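You operate a simulated robot arm through the tools that you are given. There is no shell and no other tool.

You are at the controls of a simulated robot arm. One attempt, no reset.

JOB
Grind the drips off the wall dish's foot and wipe up the grit.
Fine: dish in the small green tray, cloth back where it lay. What is to be rubbed or washed off counts as gone when no trace of it is left.
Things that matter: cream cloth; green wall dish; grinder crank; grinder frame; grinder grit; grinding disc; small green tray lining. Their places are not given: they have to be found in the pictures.

The check looks at the end state, three seconds after you hand in, the way a careful person would. Anything else that was tipped, shoved, dropped, spilled or broken makes it a failure. Flat cloth is picked up by pressing the open fingertips on it (5 to 10 N) and closing them slowly along it; thin cloth reads only 2 to 8 mm in the jaws.

ROBOT AND FRAMES
A 7-joint arm with a two-finger parallel gripper, fixed in place. Base frame: the origin is on the floor under the middle of its stand, x ahead of it, y to its left, z up; the work surface is at about z = 80. Units: cm, rad, N and s.
With the tool pointing down near the work surface it reaches from about 10 to 66 cm from the base axis. Its first joint turns from -1.152 to 1.152 rad. Payload 1.57 kg.
Tool frame: the origin (TCP) lies between the finger pads and is the grasp point; the fingertips stand 3 cm ahead of it; z points along the fingers, y is the line along which they close. The gripper opens to 8 cm. The fingers are 1.7 cm wide and 1.2 cm thick; the gripper's body (4 by 8.2 cm) begins 8 cm behind the TCP.
Orientation is that of the tool frame in the base frame, as [roll, pitch, yaw] about the fixed x, y, z axes, in that order (R = Rz(yaw) Ry(pitch) Rx(roll)). With the fingers straight down and closing along the base's y, the tool's x points along the base's -x, its y along +y and its z along -z.

CONTROLS
- The arm moves only by the tool servo_tool. Its argument "motion" is a list of rows, each a list of 7 numbers: the turn, a rotation vector about the base's x, y, z in units of 180 degrees (1.0 is 180 degrees), then the shift along the base's x, y, z in units of 150 mm (1.0 is 150 mm), then the finger opening in m, from 0 to 0.08. In form: [[rx, ry, rz, x, y, z, claw], ...]. A call has 1 to 20 rows; each row is the pose to reach, as a shift and turn from the pose commanded when the call began. A call with a number of a shift or a turn outside -1 to 1 is refused whole. Each row takes 0.2 s and may step no farther than 5 cm and 0.15 rad from the row before; otherwise, or with a gripper value out of range, the whole call is refused. A pose out of reach is approached as far as the arm can. The call stops where the force on the tool passes 50 N (or 10 N more than at its start, if that is more) or the arm is blocked; 0.2 s more then pass. Each finger travels about 7.2 cm/s and halts on what it meets, pressing with about 27 N; the grip force reading is that of the motor and also rises with nothing between the fingers. The clock runs only during rows and for 0.2 s after the last one: add rows that repeat a pose to give the fingers time. It gives the time, the measured TCP pose, the force on the tool (base axes), the opening and the grip force at its end, in the units of the frame above (readings bear some noise), with the torque about the TCP (base axes, N m) and any sound that the robot's microphone picked up.
- Cameras (640 x 400 px; columns grow to the right, rows downward): "scene" is fixed at [6.37, 45.11, 140.81]; the picture's right is [-0.62, -0.78, 0.00], its down [-0.56, 0.45, -0.70] and it looks along [0.54, -0.44, -0.72] (base axes); focal length 214 px, centre (320, 200). "wrist" rides on the gripper at [7.2, -0.7, -12.2] in the tool frame; the picture's right is [0.09, 1.00, 0.00], its down [-0.84, 0.08, -0.54] and it looks along [-0.54, 0.05, 0.84] (tool axes); focal length 238 px, centre (320, 200).
- grab_frame(camera): a new picture of that camera. No time passes.
- probe_pixels(camera, pixels): for up to 12 pixels [column, row] of the newest picture of that camera ("zoom" is the newest enlarged one), the place [x, y, z] in the base frame of the surface seen there, good to about 0.3 cm. No time passes.
- inspect(camera, box): a new picture of the part [left, top, right, bottom] of that camera's present view, enlarged. No time passes.
- finish_job(): hands the job in; it is judged then, once.

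Leave the gripper open and the arm clear of the work at the hand-in unless told otherwise.

The tools are called after "Emit:" as name(argument=value, ...) on one line, values as JSON. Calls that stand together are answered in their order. servo_tool: Moves the arm, as the interface text tells. Its arguments: {"type":"object","properties":{"motion":{"type":"array","items":{"type":"array","items":{"type":"number"}}}},"required":["motion"]} The other tools are called the same way: grab_frame (camera) takes a picture; probe_pixels (camera, pixels) gives the place of the surface under pixels of a picture; inspect (camera, box) takes an enlarged picture of a part of a camera's view; finish_job () hands the job in.

At the start:

```text
time_s: 0.0
tcp_pos: [36.71, 16.36, 121.23]
orientation: [3.141, 0.0, -3.141]
wrist_force: [-0.7, 0.6, 0.0]
ft_torque: [0.0, -0.03, 0.01]
width: 8.01
grip_force: 0.0
```

scene: 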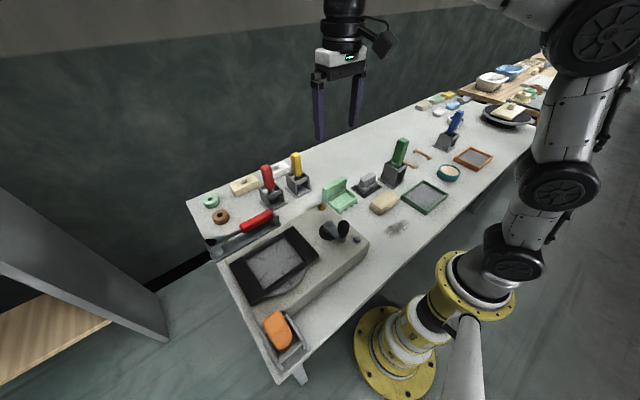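
wrist: 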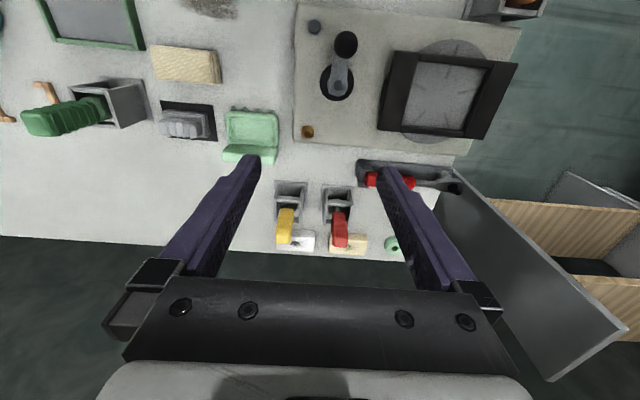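

I'll start by looking closer. In the scene picture I see a grinder with a black frame (around 275,265), a crank (335,230), a green wall dish (340,192), a cream cloth (385,202), and a green tray (425,196). I'll enlarge these areas.

Emit:
inspect(camera="scene", box=[200, 160, 400, 285])

Emit:
inspect(camera="scene", box=[300, 120, 500, 245])

Emit:
inspect(camera="wrist", box=[0, 0, 320, 200])

Emit:
inspect(camera="wrist", box=[250, 0, 570, 200])

```text
3.20 times, centred on (300, 222) of scene
```

zoom: 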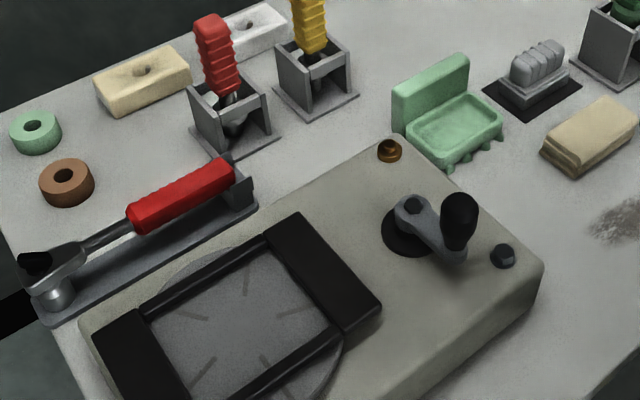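

```text
3.20 times, centred on (400, 182) of scene
```

zoom: 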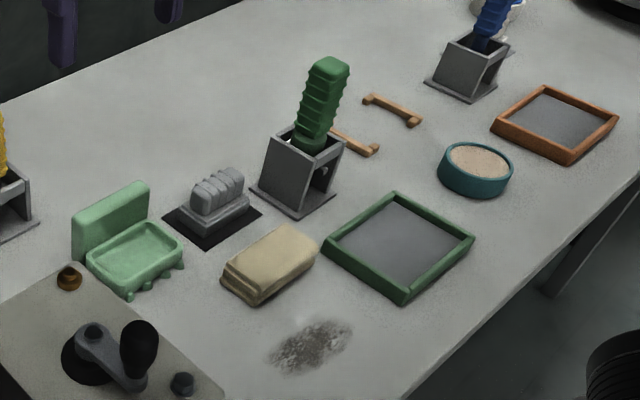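

```text
2.00 times, centred on (160, 100) of wrist
```

zoom: 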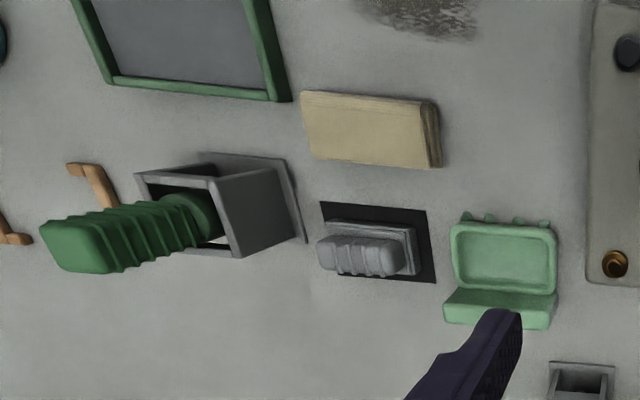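

```text
2.00 times, centred on (410, 100) of wrist
```

zoom: 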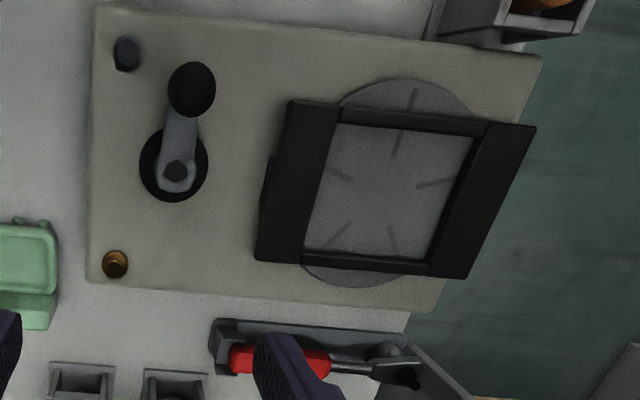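

The cream cloth seems folded, the green dish is L-shaped with drips along an edge, and there's a grit patch on the table. I'll measure places with a zoomed picture of the dish/cloth/tray area.

Emit:
inspect(camera="scene", box=[310, 165, 390, 215])

Emit:
inspect(camera="wrist", box=[190, 90, 318, 170])

Emit:
probe_pixels(camera="scene", pixels=[[324, 188], [345, 180], [330, 203], [340, 211], [356, 200], [343, 196], [372, 207], [398, 197], [384, 213], [385, 200], [398, 228], [360, 225]])

Emit:
probe_pixels(camera="scene", pixels=[[424, 181], [447, 194], [426, 213], [402, 196], [424, 196], [329, 225], [344, 226], [356, 239], [321, 207], [270, 265], [295, 230], [240, 290]])

```text
8.00 times, centred on (350, 190) of scene
```

zoom: 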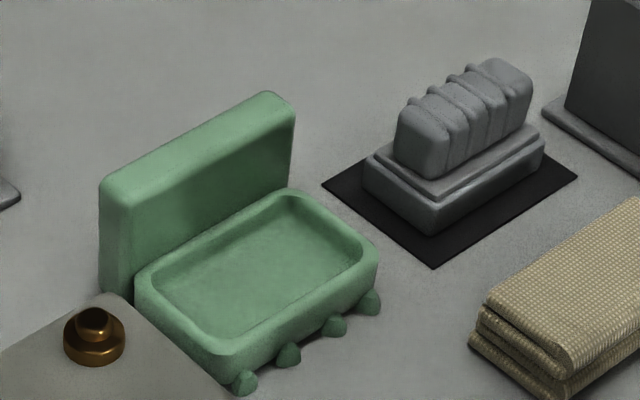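

```text
5.00 times, centred on (254, 130) of wrist
```

zoom: 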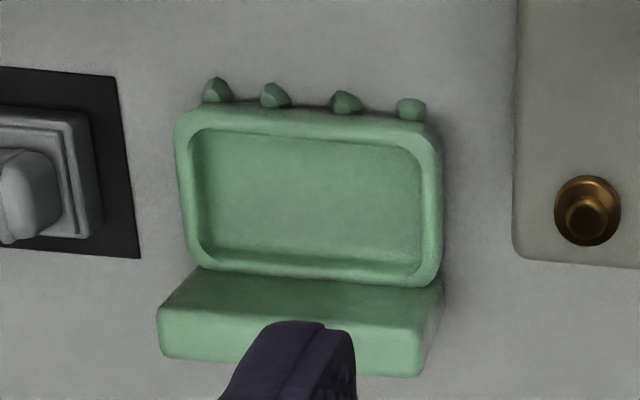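

```text
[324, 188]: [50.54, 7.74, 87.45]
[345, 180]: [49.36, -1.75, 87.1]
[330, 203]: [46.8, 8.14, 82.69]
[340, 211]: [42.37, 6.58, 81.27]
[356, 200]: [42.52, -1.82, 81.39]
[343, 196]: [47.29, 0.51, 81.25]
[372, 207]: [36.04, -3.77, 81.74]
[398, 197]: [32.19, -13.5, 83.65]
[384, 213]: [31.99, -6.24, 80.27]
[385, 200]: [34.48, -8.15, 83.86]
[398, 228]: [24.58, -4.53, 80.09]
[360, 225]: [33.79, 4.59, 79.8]
```

```text
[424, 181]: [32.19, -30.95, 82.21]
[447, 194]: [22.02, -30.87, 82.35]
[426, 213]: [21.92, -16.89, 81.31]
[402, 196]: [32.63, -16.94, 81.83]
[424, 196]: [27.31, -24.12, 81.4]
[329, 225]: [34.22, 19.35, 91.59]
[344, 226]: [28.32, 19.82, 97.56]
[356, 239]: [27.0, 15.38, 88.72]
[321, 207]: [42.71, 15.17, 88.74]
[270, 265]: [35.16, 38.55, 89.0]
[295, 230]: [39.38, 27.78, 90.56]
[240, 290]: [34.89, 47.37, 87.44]
```

The dish stands with its wall plate up at x≈48-50 and four drips on the side facing the robot (x≈41.5, low). I'll move the wrist camera closer to look at the dish.

Emit:
servo_tool(motion=[[0, 0, 0, -0.05, -0.18, -0.19, 0.08], [0, 0, 0, -0.1, -0.36, -0.38, 0.08], [0, 0, 0, -0.15, -0.54, -0.57, 0.08], [0, 0, 0, -0.2, -0.72, -0.76, 0.08], [0, 0, 0, -0.25, -0.89, -0.95, 0.08], [0, 0, 0, -0.25, -0.89, -0.95, 0.08]])

Emit:
grab_frame(camera="wrist")

```text
time_s: 1.4
tcp_pos: [33.25, 2.85, 106.89]
orientation: [3.14, -0.001, -3.141]
wrist_force: [-1.1, 0.4, 1.2]
ft_torque: [0.0, -0.04, -0.02]
width: 8.01
grip_force: 0.0
```

```text
taken
```

wrist: 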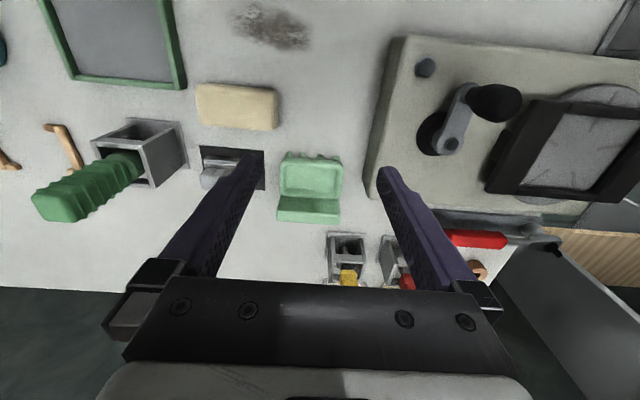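

Zooming in on the dish, the grinder, and the cloth from this nearer view.

Emit:
inspect(camera="wrist", box=[262, 140, 358, 230])

Emit:
inspect(camera="wrist", box=[370, 20, 640, 220])

Emit:
inspect(camera="wrist", box=[170, 0, 330, 140])

```text
4.44 times, centred on (310, 185) of wrist
```

zoom: 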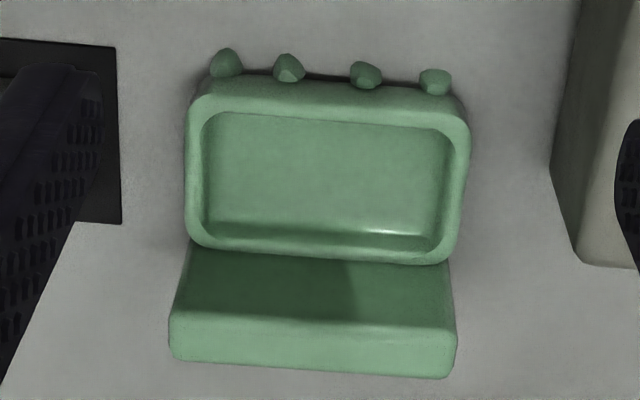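

```text
2.00 times, centred on (505, 120) of wrist
```

zoom: 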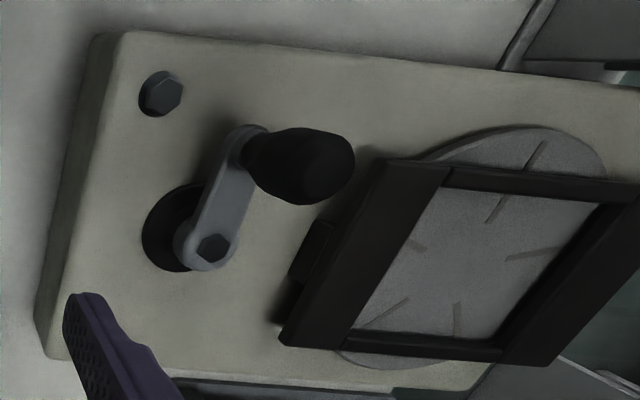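

```text
2.86 times, centred on (250, 70) of wrist
```

zoom: 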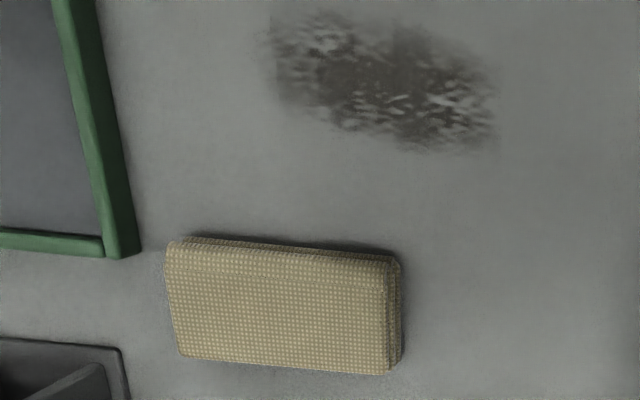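

I'll re-zoom on the dish and probe its drips, rims, and plate for exact geometry.

Emit:
inspect(camera="wrist", box=[262, 140, 358, 230])

Emit:
probe_pixels(camera="zoom", pixels=[[228, 62], [290, 68], [366, 75], [436, 82], [330, 88], [330, 108], [330, 180], [330, 225], [330, 250], [320, 290], [320, 340], [320, 385]])

Emit:
probe_pixels(camera="zoom", pixels=[[190, 105], [468, 125], [190, 215], [465, 235], [172, 335], [455, 350], [182, 310], [448, 320], [228, 48], [436, 68], [200, 90], [455, 100]])

```text
4.44 times, centred on (310, 185) of wrist
```

zoom: 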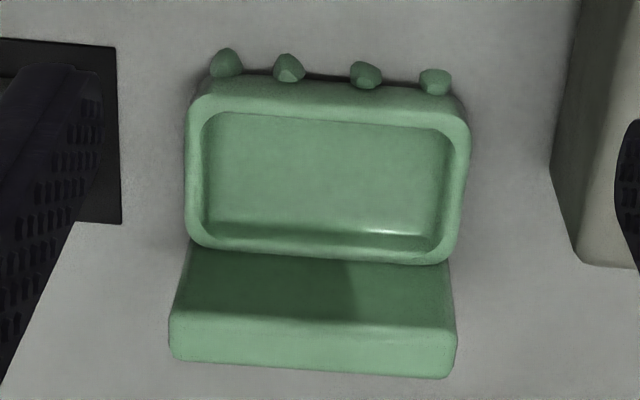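

```text
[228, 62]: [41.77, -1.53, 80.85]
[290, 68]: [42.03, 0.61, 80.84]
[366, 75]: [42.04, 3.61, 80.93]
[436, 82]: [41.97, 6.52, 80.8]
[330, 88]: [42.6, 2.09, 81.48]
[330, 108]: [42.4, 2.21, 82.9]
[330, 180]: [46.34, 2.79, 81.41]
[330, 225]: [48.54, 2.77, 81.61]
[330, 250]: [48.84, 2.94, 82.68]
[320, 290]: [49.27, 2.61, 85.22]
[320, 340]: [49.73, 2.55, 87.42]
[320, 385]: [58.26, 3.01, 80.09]
```

```text
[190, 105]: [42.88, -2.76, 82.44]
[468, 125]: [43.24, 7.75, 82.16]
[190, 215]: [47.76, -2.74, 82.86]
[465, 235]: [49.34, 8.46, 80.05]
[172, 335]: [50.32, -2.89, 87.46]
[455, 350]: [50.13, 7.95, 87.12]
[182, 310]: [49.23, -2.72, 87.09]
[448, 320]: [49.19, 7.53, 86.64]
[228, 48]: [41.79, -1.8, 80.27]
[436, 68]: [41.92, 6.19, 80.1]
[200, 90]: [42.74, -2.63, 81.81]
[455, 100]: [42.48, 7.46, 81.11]
```

Dish: y≈-3..8, x≈42.4..51, z 80..87.5; drips at x≈41.5-42.4, z 80–81.3. Now I'll move over the grinder for a proper look at the frame, disc and crank (two moves in +y staying high).

Emit:
servo_tool(motion=[[0, 0, 0, -0.08, 0.25, 0, 0.08], [0, 0, 0, -0.16, 0.5, 0, 0.08], [0, 0, 0, -0.24, 0.75, 0, 0.08], [0, 0, 0, -0.32, 1.0, 0, 0.08]])

Emit:
servo_tool(motion=[[0, 0, 0, -0.02, 0.25, 0, 0.08], [0, 0, 0, -0.04, 0.5, 0, 0.08], [0, 0, 0, -0.06, 0.75, 0, 0.08], [0, 0, 0, -0.08, 1.0, 0, 0.08], [0, 0, 0, -0.08, 1.0, 0, 0.08]])

Emit:
grab_frame(camera="wrist")

Emit:
grab_frame(camera="scene")

```text
time_s: 2.4
tcp_pos: [28.26, 17.89, 107.16]
orientation: [-3.14, 0.0, 3.138]
wrist_force: [0.8, 0.3, 0.5]
ft_torque: [0.01, 0.0, 0.0]
width: 7.99
grip_force: 0.0
```

```text
time_s: 3.6
tcp_pos: [26.65, 33.16, 106.91]
orientation: [3.141, -0.001, 3.139]
wrist_force: [0.2, 0.4, 0.3]
ft_torque: [-0.01, 0.01, -0.01]
width: 8.02
grip_force: 0.1
```

```text
taken
```

wrist: 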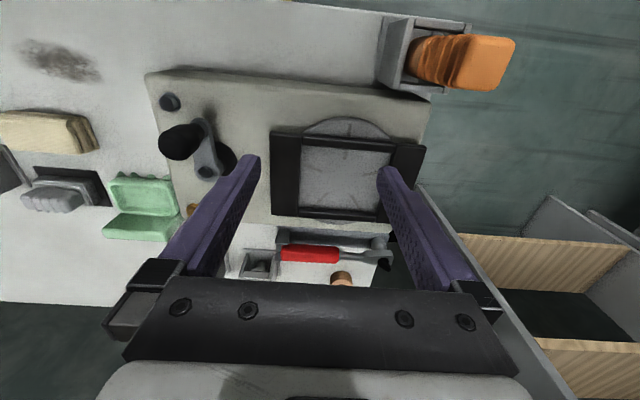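

```text
taken
```

scene: 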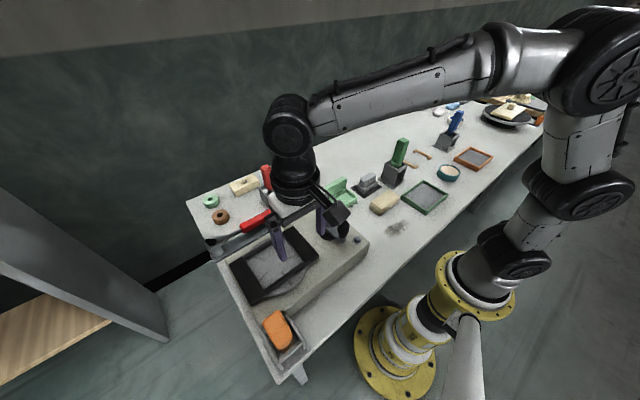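

Emit:
inspect(camera="wrist", box=[260, 105, 440, 225])

Emit:
probe_pixels(camera="zoom", pixels=[[155, 145], [445, 165], [145, 365], [420, 385], [300, 250], [40, 100], [150, 105], [40, 380], [300, 55], [90, 250], [480, 280], [300, 130]])

Emit:
inspect(camera="wrist", box=[140, 65, 280, 175])

Emit:
probe_pixels(camera="zoom", pixels=[[140, 135], [180, 135], [200, 350], [220, 250], [285, 370], [280, 340], [100, 130], [330, 320], [100, 260], [500, 100], [90, 90], [160, 300]])

```text
3.33 times, centred on (350, 165) of wrist
```

zoom: 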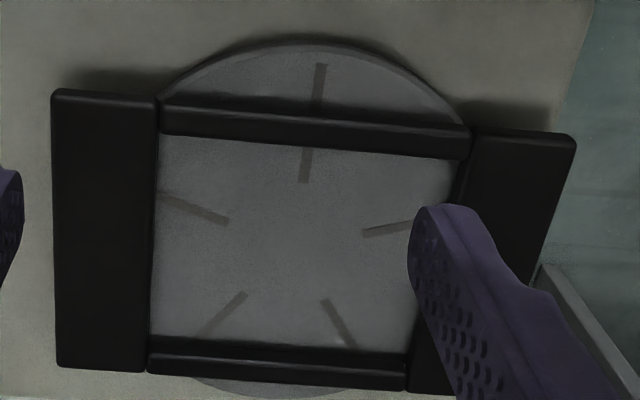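

```text
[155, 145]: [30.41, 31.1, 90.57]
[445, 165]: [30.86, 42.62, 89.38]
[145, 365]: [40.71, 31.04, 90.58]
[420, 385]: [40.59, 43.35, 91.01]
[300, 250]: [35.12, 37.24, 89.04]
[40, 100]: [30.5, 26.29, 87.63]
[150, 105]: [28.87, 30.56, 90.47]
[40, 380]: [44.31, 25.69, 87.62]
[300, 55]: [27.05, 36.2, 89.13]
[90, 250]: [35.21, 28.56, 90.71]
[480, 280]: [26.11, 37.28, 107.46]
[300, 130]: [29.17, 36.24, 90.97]
```

```text
3.64 times, centred on (210, 120) of wrist
```

zoom: 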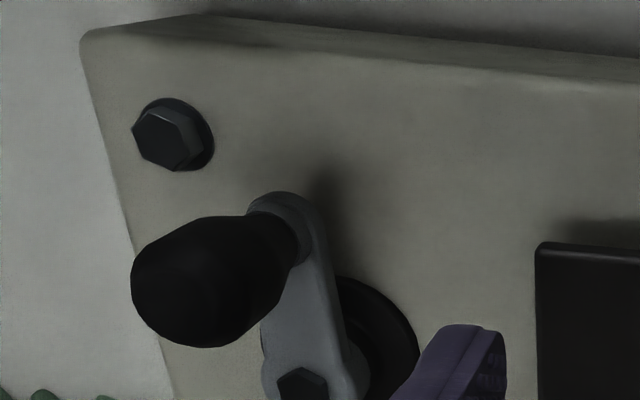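

```text
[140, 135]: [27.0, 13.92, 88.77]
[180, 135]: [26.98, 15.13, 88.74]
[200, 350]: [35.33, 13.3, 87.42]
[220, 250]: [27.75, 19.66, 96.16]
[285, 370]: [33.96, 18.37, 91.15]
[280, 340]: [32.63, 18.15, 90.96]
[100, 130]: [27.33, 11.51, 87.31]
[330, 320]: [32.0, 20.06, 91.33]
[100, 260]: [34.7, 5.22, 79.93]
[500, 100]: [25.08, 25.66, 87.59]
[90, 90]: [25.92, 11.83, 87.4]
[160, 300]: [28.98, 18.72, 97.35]
```

The frame window is about x 30.4–40.6, y 31–43; disc top z≈89.1, frame top ≈90.8. That fits the dish's 11 × 9 footprint standing upright. Crank axle near (34,18.4), knob top ≈97.5. Before deciding how the dish goes in, I want a low-angle look at the drips: move back and tilt the tool so the camera looks forward nearly horizontally.

Emit:
servo_tool(motion=[[0, 0, 0, 0.0, -0.25, 0, 0.08], [0, 0, 0, 0, -0.5, 0, 0.08], [0, 0, 0, 0, -0.75, 0, 0.08], [0, 0, 0, 0, -1.0, 0, 0.08]])

Emit:
servo_tool(motion=[[0, -0.04, 0, 0.06, -0.17, -0.13, 0.08], [0, -0.08, 0, 0.12, -0.34, -0.26, 0.08], [0, -0.12, 0, 0.18, -0.5, -0.39, 0.08], [0, -0.16, 0, 0.24, -0.67, -0.52, 0.08], [0, -0.2, 0, 0.3, -0.84, -0.65, 0.08], [0, -0.24, 0, 0.36, -1.0, -0.76, 0.08], [0, -0.24, 0, 0.36, -1.0, -0.76, 0.08]])

Emit:
grab_frame(camera="wrist")

Emit:
grab_frame(camera="scene")

```text
time_s: 4.6
tcp_pos: [26.94, 18.01, 106.74]
orientation: [-3.141, -0.001, 3.142]
wrist_force: [0.0, -0.2, -0.2]
ft_torque: [0.0, -0.01, 0.02]
width: 8.01
grip_force: 0.1
```

```text
time_s: 6.2
tcp_pos: [32.51, 2.71, 95.35]
orientation: [3.14, 0.755, 3.139]
wrist_force: [-0.1, -0.6, -0.7]
ft_torque: [-0.02, 0.02, -0.02]
width: 8.0
grip_force: 0.1
```

```text
taken
```

wrist: 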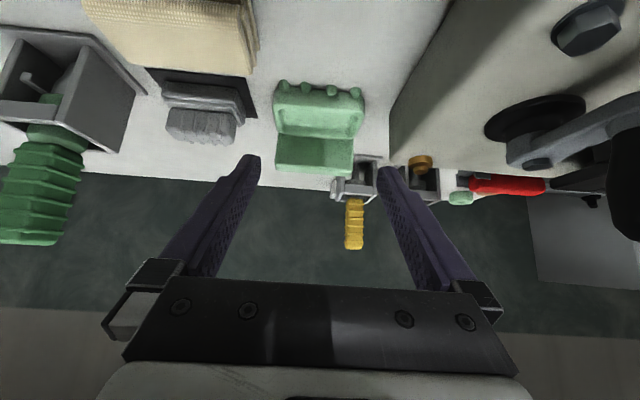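

```text
taken
```

scene: 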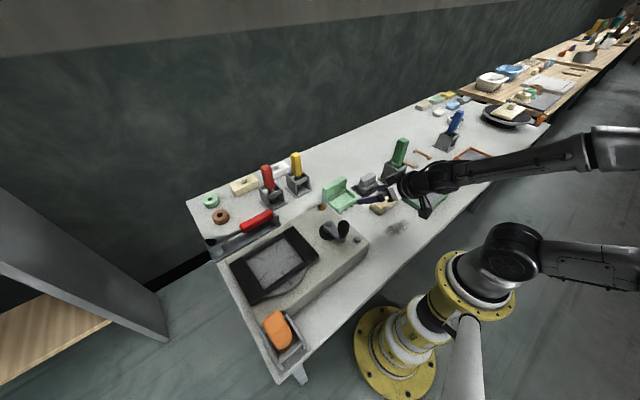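

I'll zoom into the dish from this lower angle (around pixel 320,120) to read the drip shape.

Emit:
inspect(camera="wrist", box=[264, 70, 376, 185])

Emit:
probe_pixels(camera="zoom", pixels=[[320, 95], [320, 125], [320, 60], [170, 55], [250, 65], [440, 85], [520, 90], [320, 230], [320, 330], [320, 160], [560, 120], [130, 120]])

```text
3.48 times, centred on (320, 128) of wrist
```

zoom: 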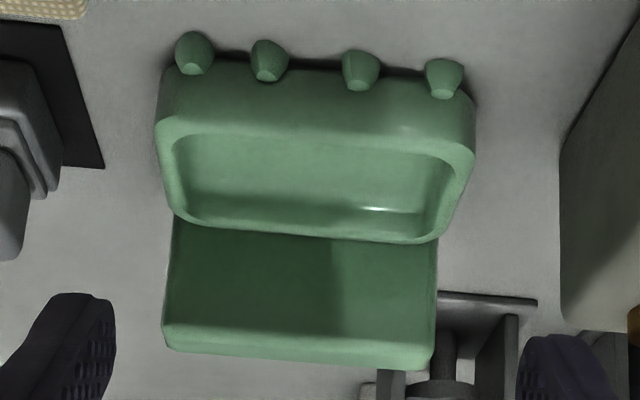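

```text
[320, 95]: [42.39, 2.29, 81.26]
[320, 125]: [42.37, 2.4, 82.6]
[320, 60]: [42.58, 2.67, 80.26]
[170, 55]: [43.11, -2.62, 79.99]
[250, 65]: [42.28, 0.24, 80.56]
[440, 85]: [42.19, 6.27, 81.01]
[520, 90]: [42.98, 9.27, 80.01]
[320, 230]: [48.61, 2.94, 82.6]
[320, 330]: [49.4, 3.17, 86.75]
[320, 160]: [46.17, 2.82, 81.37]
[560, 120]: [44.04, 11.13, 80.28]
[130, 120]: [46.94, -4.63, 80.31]
```

The drips look like little cones at the bottom front edge. I need to see whether they reach the level of the bottom face, so I'll go lower and more horizontal (TCP ≈ (37,3,88.5), tilt ~56°).

Emit:
servo_tool(motion=[[0, -0.035, 0, 0.1, 0, -0.16, 0.08], [0, -0.07, 0, 0.2, 0, -0.32, 0.08], [0, -0.07, 0, 0.27, 0, -0.45, 0.08], [0, -0.07, 0, 0.27, 0, -0.45, 0.08]])

Emit:
grab_frame(camera="wrist")

Emit:
inspect(camera="wrist", box=[260, 50, 400, 160])

```text
time_s: 7.2
tcp_pos: [32.21, 1.29, 92.15]
orientation: [-3.079, 0.961, -3.132]
wrist_force: [0.3, 0.0, 0.1]
ft_torque: [0.0, 0.0, -0.02]
width: 7.99
grip_force: 0.0
out of reach, approached as far as the arm can: row 1, 2, 3
```

```text
taken
```

wrist: 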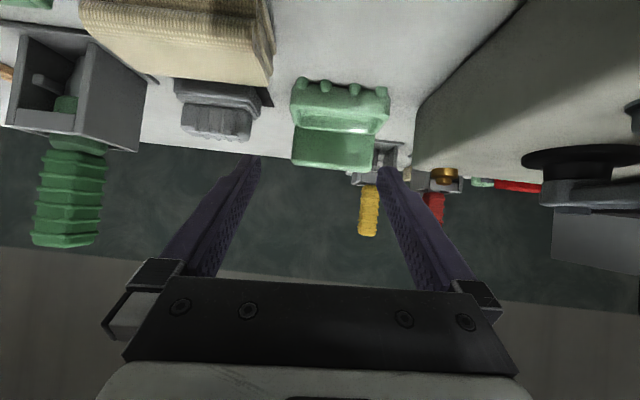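

```text
3.64 times, centred on (330, 105) of wrist
```

zoom: 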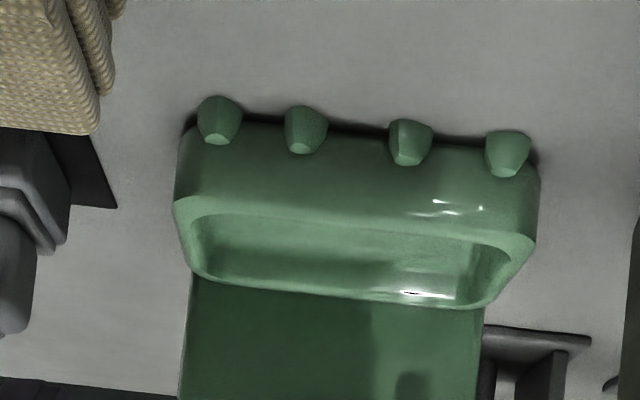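

The drips are little cones standing at the bottom front edge, reaching right down to foot level, so the dish goes into the frame upright, foot on the disc. That last pose was out of reach, so I'll rise and untilt again.

Emit:
servo_tool(motion=[[0, 0.04, 0, -0.03, 0, 0.12, 0.08], [0, 0.08, 0, -0.06, 0, 0.24, 0.08], [0, 0.12, 0, -0.09, 0, 0.36, 0.08], [0, 0.16, 0, -0.12, 0, 0.48, 0.08], [0, 0.2, 0, -0.14, 0, 0.6, 0.08], [0, 0.24, 0, -0.16, 0, 0.72, 0.08], [0, 0.28, 0, -0.16, 0, 0.84, 0.08], [0, 0.31, 0, -0.16, 0, 0.9, 0.08], [0, 0.31, 0, -0.16, 0, 0.9, 0.08]])

```text
time_s: 9.2
tcp_pos: [33.74, 3.02, 102.14]
orientation: [-3.14, -0.002, -3.141]
wrist_force: [-0.6, 0.4, 0.7]
ft_torque: [-0.02, 0.01, -0.01]
width: 8.0
grip_force: 0.0
out of reach, approached as far as the arm can: row 4, 5
```

Now an overhead look at the dish: shift the tool to x≈48.7, tilt it 32° the other way so the wrist camera looks straight down.

Emit:
servo_tool(motion=[[0, 0.04, 0, 0.2, 0, 0, 0.08], [0, 0.08, 0, 0.4, 0, 0, 0.08], [0, 0.12, 0, 0.6, 0, -0.05, 0.08], [0, 0.16, 0, 0.8, 0, -0.15, 0.08], [0, 0.182, 0, 0.98, 0, -0.3, 0.08], [0, 0.182, 0, 0.98, 0, -0.3, 0.08]])

Emit:
grab_frame(camera="wrist")

Emit:
inspect(camera="wrist", box=[256, 110, 384, 220])

```text
time_s: 10.6
tcp_pos: [48.54, 2.72, 97.67]
orientation: [-3.141, -0.574, -3.141]
wrist_force: [-0.4, -0.4, -1.0]
ft_torque: [0.0, -0.03, -0.02]
width: 8.02
grip_force: 0.1
```

```text
taken
```

wrist: 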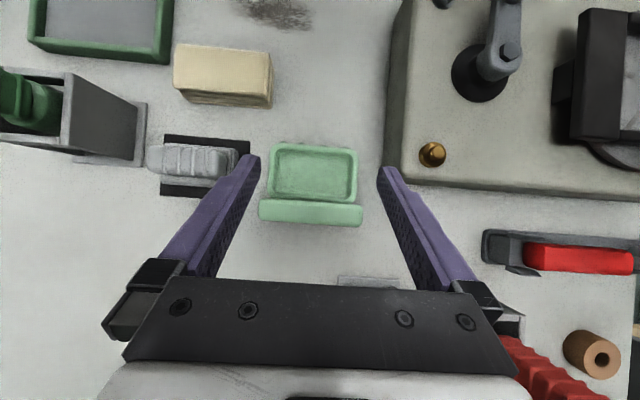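

```text
3.64 times, centred on (320, 165) of wrist
```

zoom: 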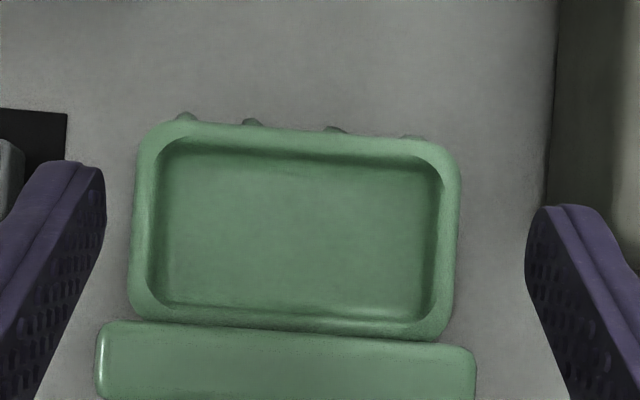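

The dish is aligned with the base axes. I'll zoom on the plate and rim to get its thickness and depth exactly.

Emit:
inspect(camera="wrist", box=[250, 135, 378, 235])

Emit:
probe_pixels(camera="zoom", pixels=[[320, 260], [320, 300], [320, 335], [320, 345], [130, 300], [495, 310], [320, 70], [320, 90], [170, 150], [460, 150], [130, 240], [480, 260]])

```text
4.00 times, centred on (314, 185) of wrist
```

zoom: 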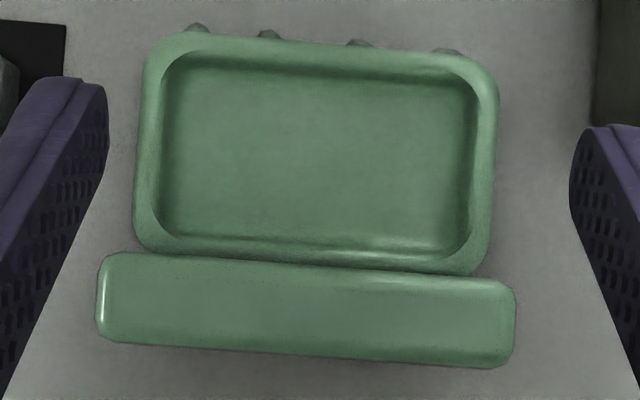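

```text
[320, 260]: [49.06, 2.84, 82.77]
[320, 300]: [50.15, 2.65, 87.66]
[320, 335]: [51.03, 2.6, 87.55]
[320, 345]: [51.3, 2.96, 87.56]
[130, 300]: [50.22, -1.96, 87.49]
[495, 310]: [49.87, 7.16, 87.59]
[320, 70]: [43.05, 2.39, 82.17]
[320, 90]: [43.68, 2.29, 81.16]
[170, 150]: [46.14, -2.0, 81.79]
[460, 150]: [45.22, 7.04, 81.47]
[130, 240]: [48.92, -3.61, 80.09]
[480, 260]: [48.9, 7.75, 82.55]
```

Dish measured: plate x≈49.4–51.6, front face ≈42.5, drips to ≈41.9, width ≈11 (y centre ≈2.6). Now the same overhead look at the grinder: rise and move in +y.

Emit:
servo_tool(motion=[[0, 0, 0, -0.1, 0.05, 0.2, 0.08], [0, 0, 0, -0.2, 0.3, 0.4, 0.08], [0, 0, 0, -0.3, 0.55, 0.5, 0.08], [0, 0, 0, -0.4, 0.8, 0.5, 0.08], [0, 0, 0, -0.5, 1.0, 0.5, 0.08]])

Emit:
servo_tool(motion=[[0, 0, 0, 0, 0.25, 0, 0.08], [0, 0, 0, 0, 0.5, 0, 0.08], [0, 0, 0, 0, 0.75, 0, 0.08], [0, 0, 0, 0, 1.0, 0, 0.08], [0, 0, 0, 0, 1.0, 0, 0.08]])

Emit:
grab_frame(camera="wrist")

```text
refused: row 2 steps farther than a row can; nothing moved
```

```text
time_s: 11.8
tcp_pos: [48.57, 17.84, 97.54]
orientation: [-3.141, -0.572, 3.138]
wrist_force: [0.3, 0.3, 0.6]
ft_torque: [-0.04, 0.03, 0.04]
width: 7.98
grip_force: 0.0
```

```text
taken
```

wrist: 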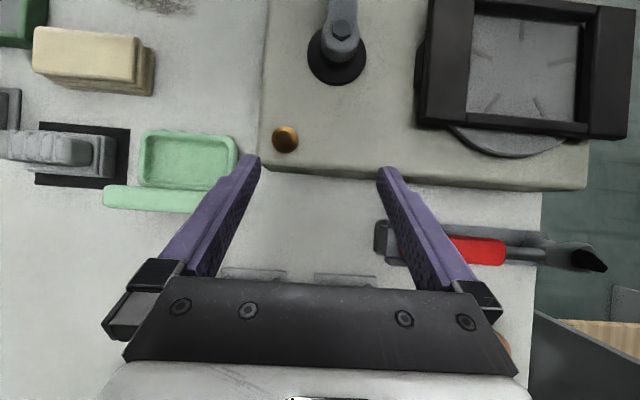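

The first move was refused (step too long) but the second ran at z≈97.8; no contact was felt. I'll check the scene to confirm nothing was touched.

Emit:
grab_frame(camera="scene")

```text
taken
```

scene: 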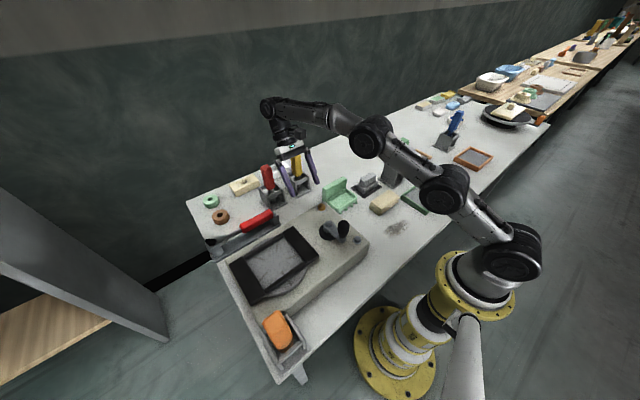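

Nothing was disturbed. Now rising and moving to the grinder overhead.

Emit:
servo_tool(motion=[[0, 0, 0, -0.05, 0, 0.25, 0.08], [0, 0, 0, -0.15, 0.1, 0.4, 0.08], [0, 0, 0, -0.25, 0.35, 0.4, 0.08], [0, 0, 0, -0.35, 0.6, 0.4, 0.08], [0, 0, 0, -0.45, 0.85, 0.4, 0.08], [0, 0, 0, -0.5, 1.0, 0.4, 0.08], [0, 0, 0, -0.5, 1.0, 0.4, 0.08]])

Emit:
grab_frame(camera="wrist")

```text
time_s: 13.4
tcp_pos: [40.26, 32.31, 103.5]
orientation: [3.141, -0.572, 3.141]
wrist_force: [0.6, -0.5, -0.3]
ft_torque: [-0.01, -0.03, -0.01]
width: 7.99
grip_force: 0.1
out of reach, approached as far as the arm can: row 1, 2, 3, 4, 5, 6, 7
```

```text
taken
```

wrist: 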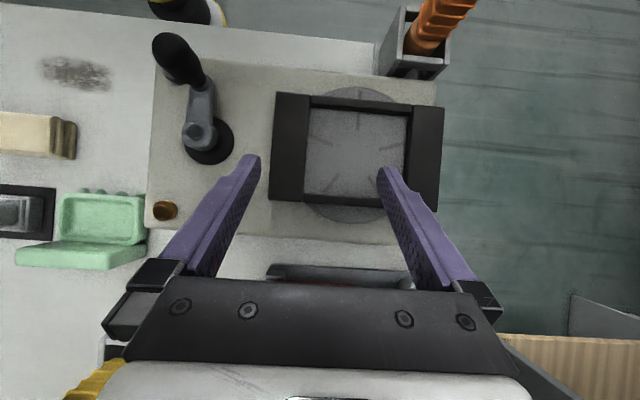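

Emit:
inspect(camera="wrist", box=[262, 80, 454, 225])

Emit:
probe_pixels(camera="zoom", pixels=[[285, 75], [285, 90], [285, 105], [285, 312], [285, 325], [285, 345], [120, 180], [150, 180], [170, 180], [425, 100], [440, 100], [470, 100]])

Emit:
inspect(camera="wrist", box=[140, 20, 260, 240])

```text
2.76 times, centred on (358, 152) of wrist
```

zoom: 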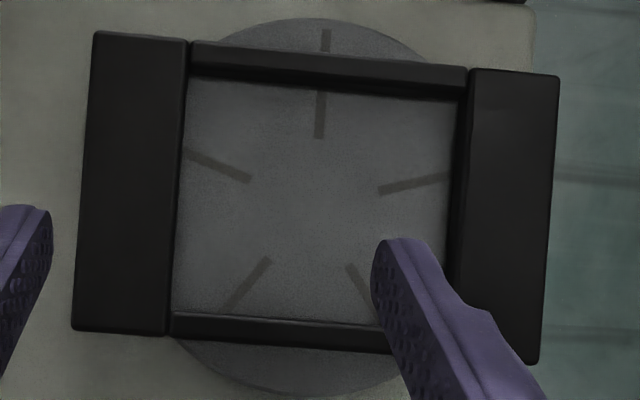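

```text
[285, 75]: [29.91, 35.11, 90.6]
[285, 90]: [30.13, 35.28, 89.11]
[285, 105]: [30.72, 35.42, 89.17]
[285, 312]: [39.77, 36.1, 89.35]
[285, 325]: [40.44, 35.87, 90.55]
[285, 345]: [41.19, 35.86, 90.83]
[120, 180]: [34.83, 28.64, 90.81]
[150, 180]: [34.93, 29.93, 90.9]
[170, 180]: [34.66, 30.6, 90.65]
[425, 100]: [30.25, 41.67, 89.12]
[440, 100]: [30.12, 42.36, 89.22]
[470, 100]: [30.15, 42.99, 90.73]
```

```text
1.82 times, centred on (200, 130) of wrist
```

zoom: 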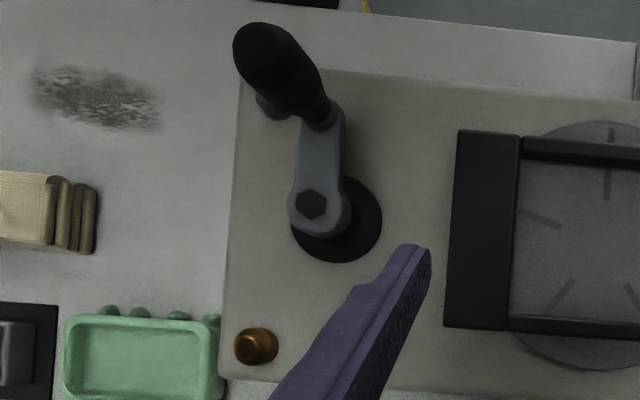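

Window ≈ x 29.8–39.8 (10.0), y 31.0–42.9 (11.9), disc z≈89.1, frame top ≈90.8. The dish (≈9.75 deep with drips, 11 wide) fits upright as it stands. Crank axle ≈(34.3,18.5), knob ≈(28.8,19). Now I'll return toward the dish, untilting.

Emit:
servo_tool(motion=[[0, -0.04, 0, 0.05, -0.2, 0.05, 0.08], [0, -0.08, 0, 0.1, -0.45, 0.1, 0.08], [0, -0.12, 0, 0.2, -0.7, 0.1, 0.08], [0, -0.16, 0, 0.3, -0.95, 0.1, 0.08], [0, -0.182, 0, 0.35, -1.0, 0.1, 0.08], [0, -0.182, 0, 0.35, -1.0, 0.1, 0.08]])

```text
time_s: 14.8
tcp_pos: [45.69, 17.27, 105.1]
orientation: [-3.141, 0.001, -3.141]
wrist_force: [0.1, -0.8, -0.1]
ft_torque: [-0.03, 0.02, 0.0]
width: 8.02
grip_force: 0.0
```

The measured pose differs from what I expected by ~0.7 cm; I'll hold still a moment to see whether it is just settling.

Emit:
servo_tool(motion=[[0, 0, 0, 0, 0, 0, 0.08], [0, 0, 0, 0, 0, 0, 0.08]])

```text
time_s: 15.4
tcp_pos: [45.74, 17.33, 105.0]
orientation: [3.141, 0.001, -3.14]
wrist_force: [0.0, -0.4, 0.4]
ft_torque: [-0.01, 0.0, 0.04]
width: 8.01
grip_force: 0.1
```

Pose is about (45.7,17.3,105.05). Now I move above the dish plate (50.5, 2.6) while yawing +90° so the fingers close along x.

Emit:
servo_tool(motion=[[0, 0, 0.045, 0.03, -0.09, 0, 0.08], [0, 0, 0.09, 0.06, -0.18, 0, 0.08], [0, 0, 0.136, 0.09, -0.27, 0, 0.08], [0, 0, 0.182, 0.12, -0.36, 0, 0.08], [0, 0, 0.227, 0.15, -0.45, 0, 0.08], [0, 0, 0.273, 0.18, -0.54, 0, 0.08], [0, 0, 0.318, 0.21, -0.63, 0, 0.08], [0, 0, 0.364, 0.24, -0.72, 0, 0.08], [0, 0, 0.409, 0.27, -0.81, -0.05, 0.08], [0, 0, 0.455, 0.3, -0.9, -0.1, 0.08], [0, 0, 0.5, 0.32, -0.98, -0.2, 0.08], [0, 0, 0.5, 0.32, -0.98, -0.2, 0.08]])

Emit:
grab_frame(camera="wrist")

Emit:
grab_frame(camera="scene")

```text
time_s: 18.0
tcp_pos: [50.27, 2.65, 102.07]
orientation: [3.141, 0.002, -1.568]
wrist_force: [0.1, 0.4, 0.1]
ft_torque: [0.01, -0.02, 0.01]
width: 8.01
grip_force: 0.1
```

```text
taken
```

wrist: 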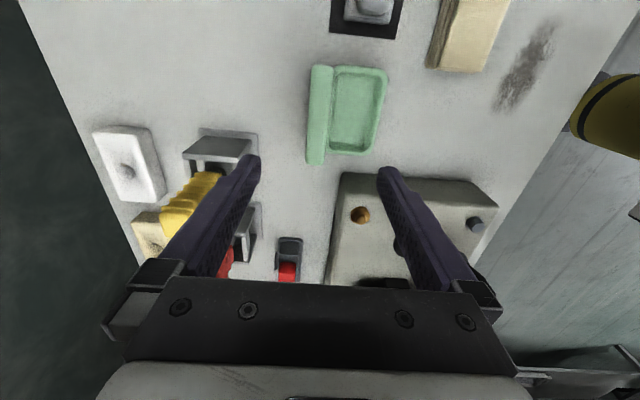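

```text
taken
```

scene: 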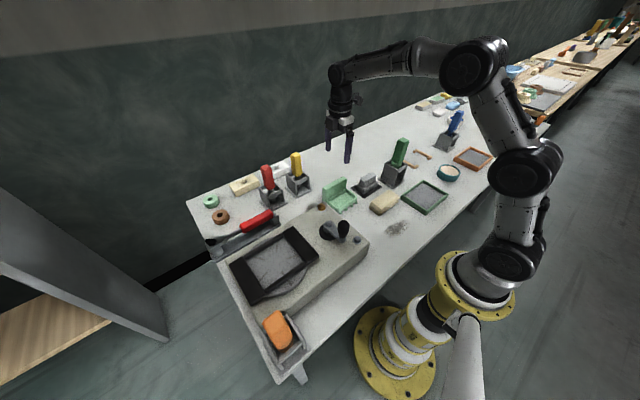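

The yaw worked. I'll zoom on the plate (pixels ~300–390 × 60–170) to verify its x and y centre relative to the TCP.

Emit:
inspect(camera="wrist", box=[290, 55, 400, 175])

Emit:
probe_pixels(camera="zoom", pixels=[[270, 60], [310, 60], [255, 200], [240, 330], [270, 340], [300, 330], [260, 345], [480, 70], [420, 325], [320, 325], [290, 200], [250, 280]])

```text
3.33 times, centred on (345, 115) of wrist
```

zoom: 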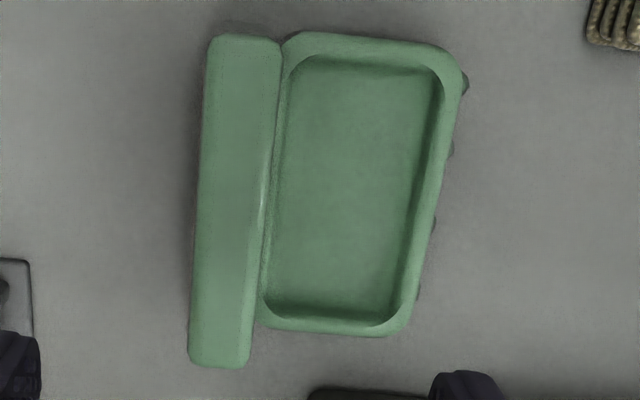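

```text
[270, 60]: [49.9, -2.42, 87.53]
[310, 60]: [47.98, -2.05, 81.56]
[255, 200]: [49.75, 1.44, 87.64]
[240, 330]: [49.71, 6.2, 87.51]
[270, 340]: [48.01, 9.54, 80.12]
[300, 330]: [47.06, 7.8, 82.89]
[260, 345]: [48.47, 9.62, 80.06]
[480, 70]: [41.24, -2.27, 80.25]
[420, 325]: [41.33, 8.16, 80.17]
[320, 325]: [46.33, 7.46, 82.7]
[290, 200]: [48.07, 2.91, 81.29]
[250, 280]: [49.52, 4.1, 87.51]
```

Plate centre ≈ (50.5, 2.55), top 87.6, bowl back rim ≈ 83. I'll descend over the plate to z≈88.5 first, fingers open 8 cm.

Emit:
servo_tool(motion=[[0, 0, 0, 0, 0, -0.25, 0.08], [0, 0, 0, 0, 0, -0.5, 0.08], [0, 0, 0, 0, 0, -0.7, 0.08], [0, 0, 0, 0, 0, -0.9, 0.08], [0, 0, 0, 0, 0, -0.9, 0.08]])

Emit:
grab_frame(camera="wrist")

```text
time_s: 19.2
tcp_pos: [50.25, 2.61, 88.5]
orientation: [3.14, 0.0, -1.572]
wrist_force: [0.5, -0.2, 0.6]
ft_torque: [0.01, -0.01, 0.01]
width: 8.01
grip_force: 0.0
```

```text
taken
```

wrist: 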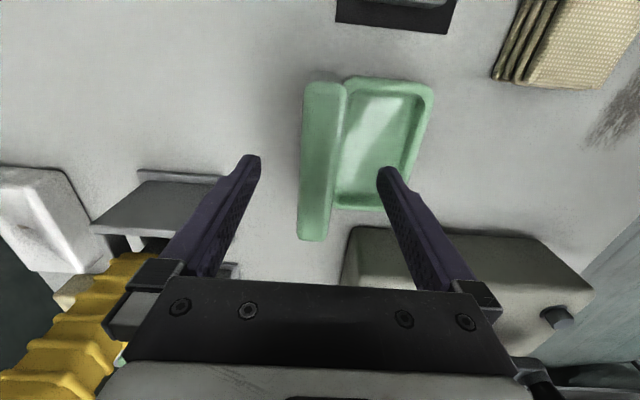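

The fingers straddle the plate well. I descend the last 2 cm to z≈86.5 and then close.

Emit:
servo_tool(motion=[[0, 0, 0, 0, 0, -0.07, 0.08], [0, 0, 0, 0, 0, -0.133, 0.08], [0, 0, 0, 0, 0, -0.133, 0.08]])

Emit:
inspect(camera="wrist", box=[200, 60, 460, 260])

```text
time_s: 20.0
tcp_pos: [50.3, 2.58, 86.46]
orientation: [-3.141, 0.0, -1.57]
wrist_force: [0.0, 0.2, -0.1]
ft_torque: [0.04, 0.02, 0.03]
width: 8.01
grip_force: 0.0
```

```text
2.00 times, centred on (330, 160) of wrist
```

zoom: 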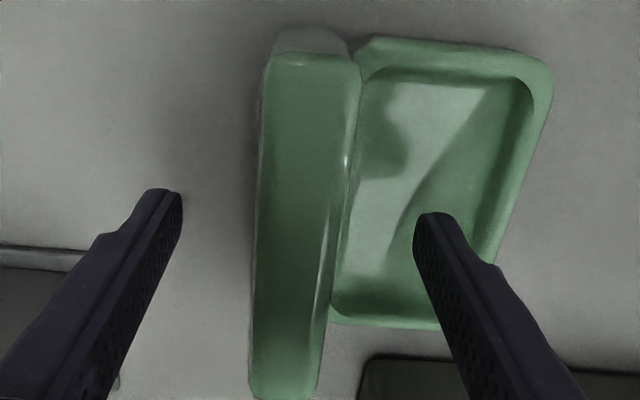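

The fingers sit either side of the plate, tips above the bowl's back rim. Closing gradually.

Emit:
servo_tool(motion=[[0, 0, 0, 0, 0, 0, 0.06], [0, 0, 0, 0, 0, 0, 0.045], [0, 0, 0, 0, 0, 0, 0.035], [0, 0, 0, 0, 0, 0, 0.028], [0, 0, 0, 0, 0, 0, 0.023], [0, 0, 0, 0, 0, 0, 0.018], [0, 0, 0, 0, 0, 0, 0.01], [0, 0, 0, 0, 0, 0, 0.01], [0, 0, 0, 0, 0, 0, 0.01]])

Emit:
grab_frame(camera="wrist")

```text
time_s: 22.0
tcp_pos: [50.29, 2.76, 86.44]
orientation: [-3.139, -0.001, -1.571]
wrist_force: [2.6, -0.2, 2.3]
ft_torque: [0.14, 0.08, -0.01]
width: 2.38
grip_force: 27.1
```

```text
taken
```

wrist: 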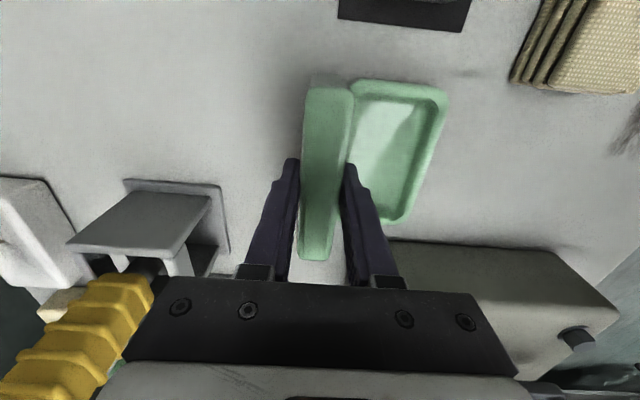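

Gripped at 2.38 cm with 27 N. Lifting slightly (2 cm), then checking.

Emit:
servo_tool(motion=[[0, 0, 0, 0, 0, 0.03, 0.01], [0, 0, 0, 0, 0, 0.07, 0.01], [0, 0, 0, 0, 0, 0.14, 0.01], [0, 0, 0, 0, 0, 0.14, 0.01]])

Emit:
grab_frame(camera="wrist")

Emit:
inspect(camera="scene", box=[290, 140, 400, 225])

```text
time_s: 23.0
tcp_pos: [50.29, 2.71, 88.69]
orientation: [3.141, -0.002, -1.571]
wrist_force: [-0.1, -0.3, -3.8]
ft_torque: [0.02, -0.06, -0.04]
width: 2.38
grip_force: 27.1
```

```text
taken
```

wrist: 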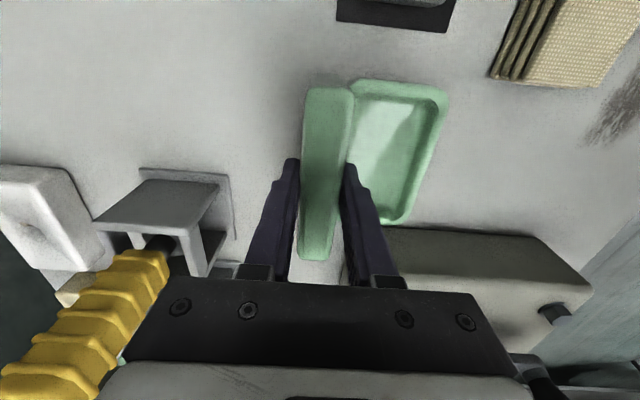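

```text
4.71 times, centred on (345, 182) of scene
```

zoom: 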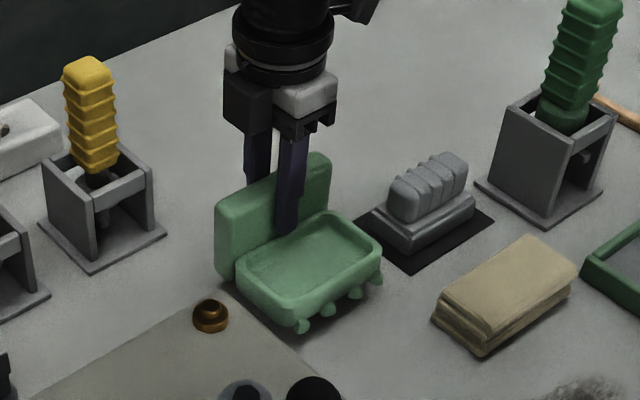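

Holding securely (≈3.8 N). Zooming on the lifted dish to see how the drips sit relative to its underside.

Emit:
inspect(camera="scene", box=[322, 170, 376, 204])

```text
11.76 times, centred on (349, 187) of scene
```

zoom: 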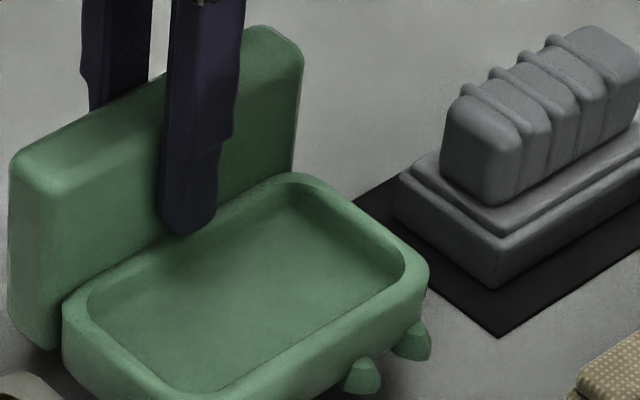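

Emit:
inspect(camera="wrist", box=[296, 70, 456, 170])

Emit:
inspect(camera="wrist", box=[296, 165, 456, 265])

```text
4.00 times, centred on (376, 120) of wrist
```

zoom: 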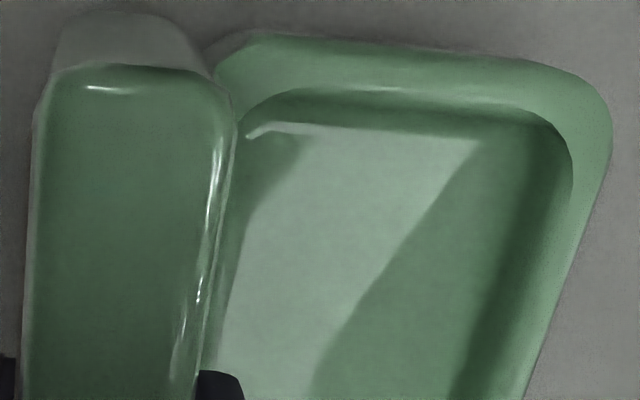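

```text
4.00 times, centred on (376, 215) of wrist
```

zoom: 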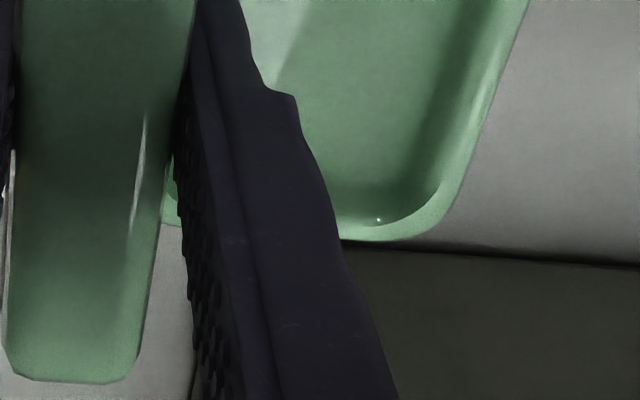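

Before carrying, I'll probe the heights of the standing handles (yellow ~(296,154), red ~(266,167)) and the crank knob, to choose a safe carry height.

Emit:
grab_frame(camera="scene")

Emit:
probe_pixels(camera="scene", pixels=[[296, 155], [296, 165], [266, 168], [267, 180], [256, 220], [240, 232], [343, 226], [347, 228], [297, 185], [270, 198]])

```text
taken
```

scene: 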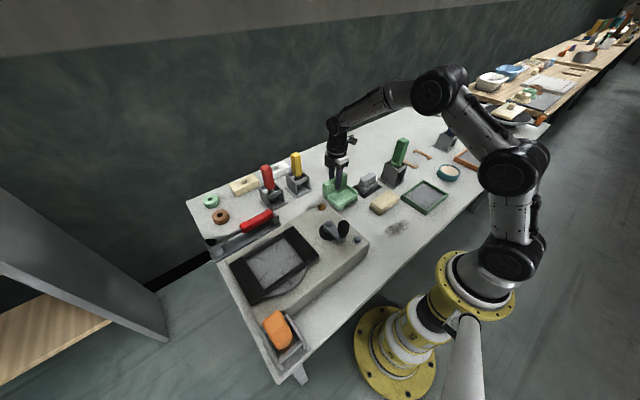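

```text
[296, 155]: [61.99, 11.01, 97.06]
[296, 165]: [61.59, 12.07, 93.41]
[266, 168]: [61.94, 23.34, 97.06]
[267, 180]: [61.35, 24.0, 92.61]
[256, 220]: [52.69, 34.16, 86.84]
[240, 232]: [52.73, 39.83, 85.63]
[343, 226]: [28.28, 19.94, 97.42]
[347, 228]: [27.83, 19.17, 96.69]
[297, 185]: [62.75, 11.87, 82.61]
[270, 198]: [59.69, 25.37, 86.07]
```

Handles top out at z≈97 at x≈62, far from my path; knob top 97.4. I'll lift 15 cm straight up.

Emit:
servo_tool(motion=[[0, 0, 0, 0, 0, 0.15, 0.01], [0, 0, 0, 0, 0, 0.35, 0.01], [0, 0, 0, 0, 0, 0.55, 0.01], [0, 0, 0, 0, 0, 0.75, 0.01], [0, 0, 0, 0, 0, 0.9, 0.01], [0, 0, 0, 0, 0, 1.0, 0.01], [0, 0, 0, 0, 0, 1.0, 0.01]])

```text
time_s: 24.6
tcp_pos: [50.27, 2.41, 103.64]
orientation: [3.139, -0.001, -1.571]
wrist_force: [0.1, 0.0, -3.1]
ft_torque: [0.01, -0.1, 0.02]
width: 2.37
grip_force: 27.4
```

Steady at z≈103.6. Moving +y 15 cm, -x 4 cm.

Emit:
servo_tool(motion=[[0, 0, 0, -0.04, 0.15, 0, 0.01], [0, 0, 0, -0.09, 0.35, 0, 0.01], [0, 0, 0, -0.14, 0.55, 0, 0.01], [0, 0, 0, -0.2, 0.75, 0, 0.01], [0, 0, 0, -0.24, 0.9, 0, 0.01], [0, 0, 0, -0.27, 1.0, 0, 0.01], [0, 0, 0, -0.27, 1.0, 0, 0.01]])

```text
time_s: 26.2
tcp_pos: [45.99, 17.52, 103.73]
orientation: [3.141, 0.001, -1.571]
wrist_force: [-0.1, -0.8, -3.9]
ft_torque: [0.01, -0.11, -0.03]
width: 2.4
grip_force: 27.2
```

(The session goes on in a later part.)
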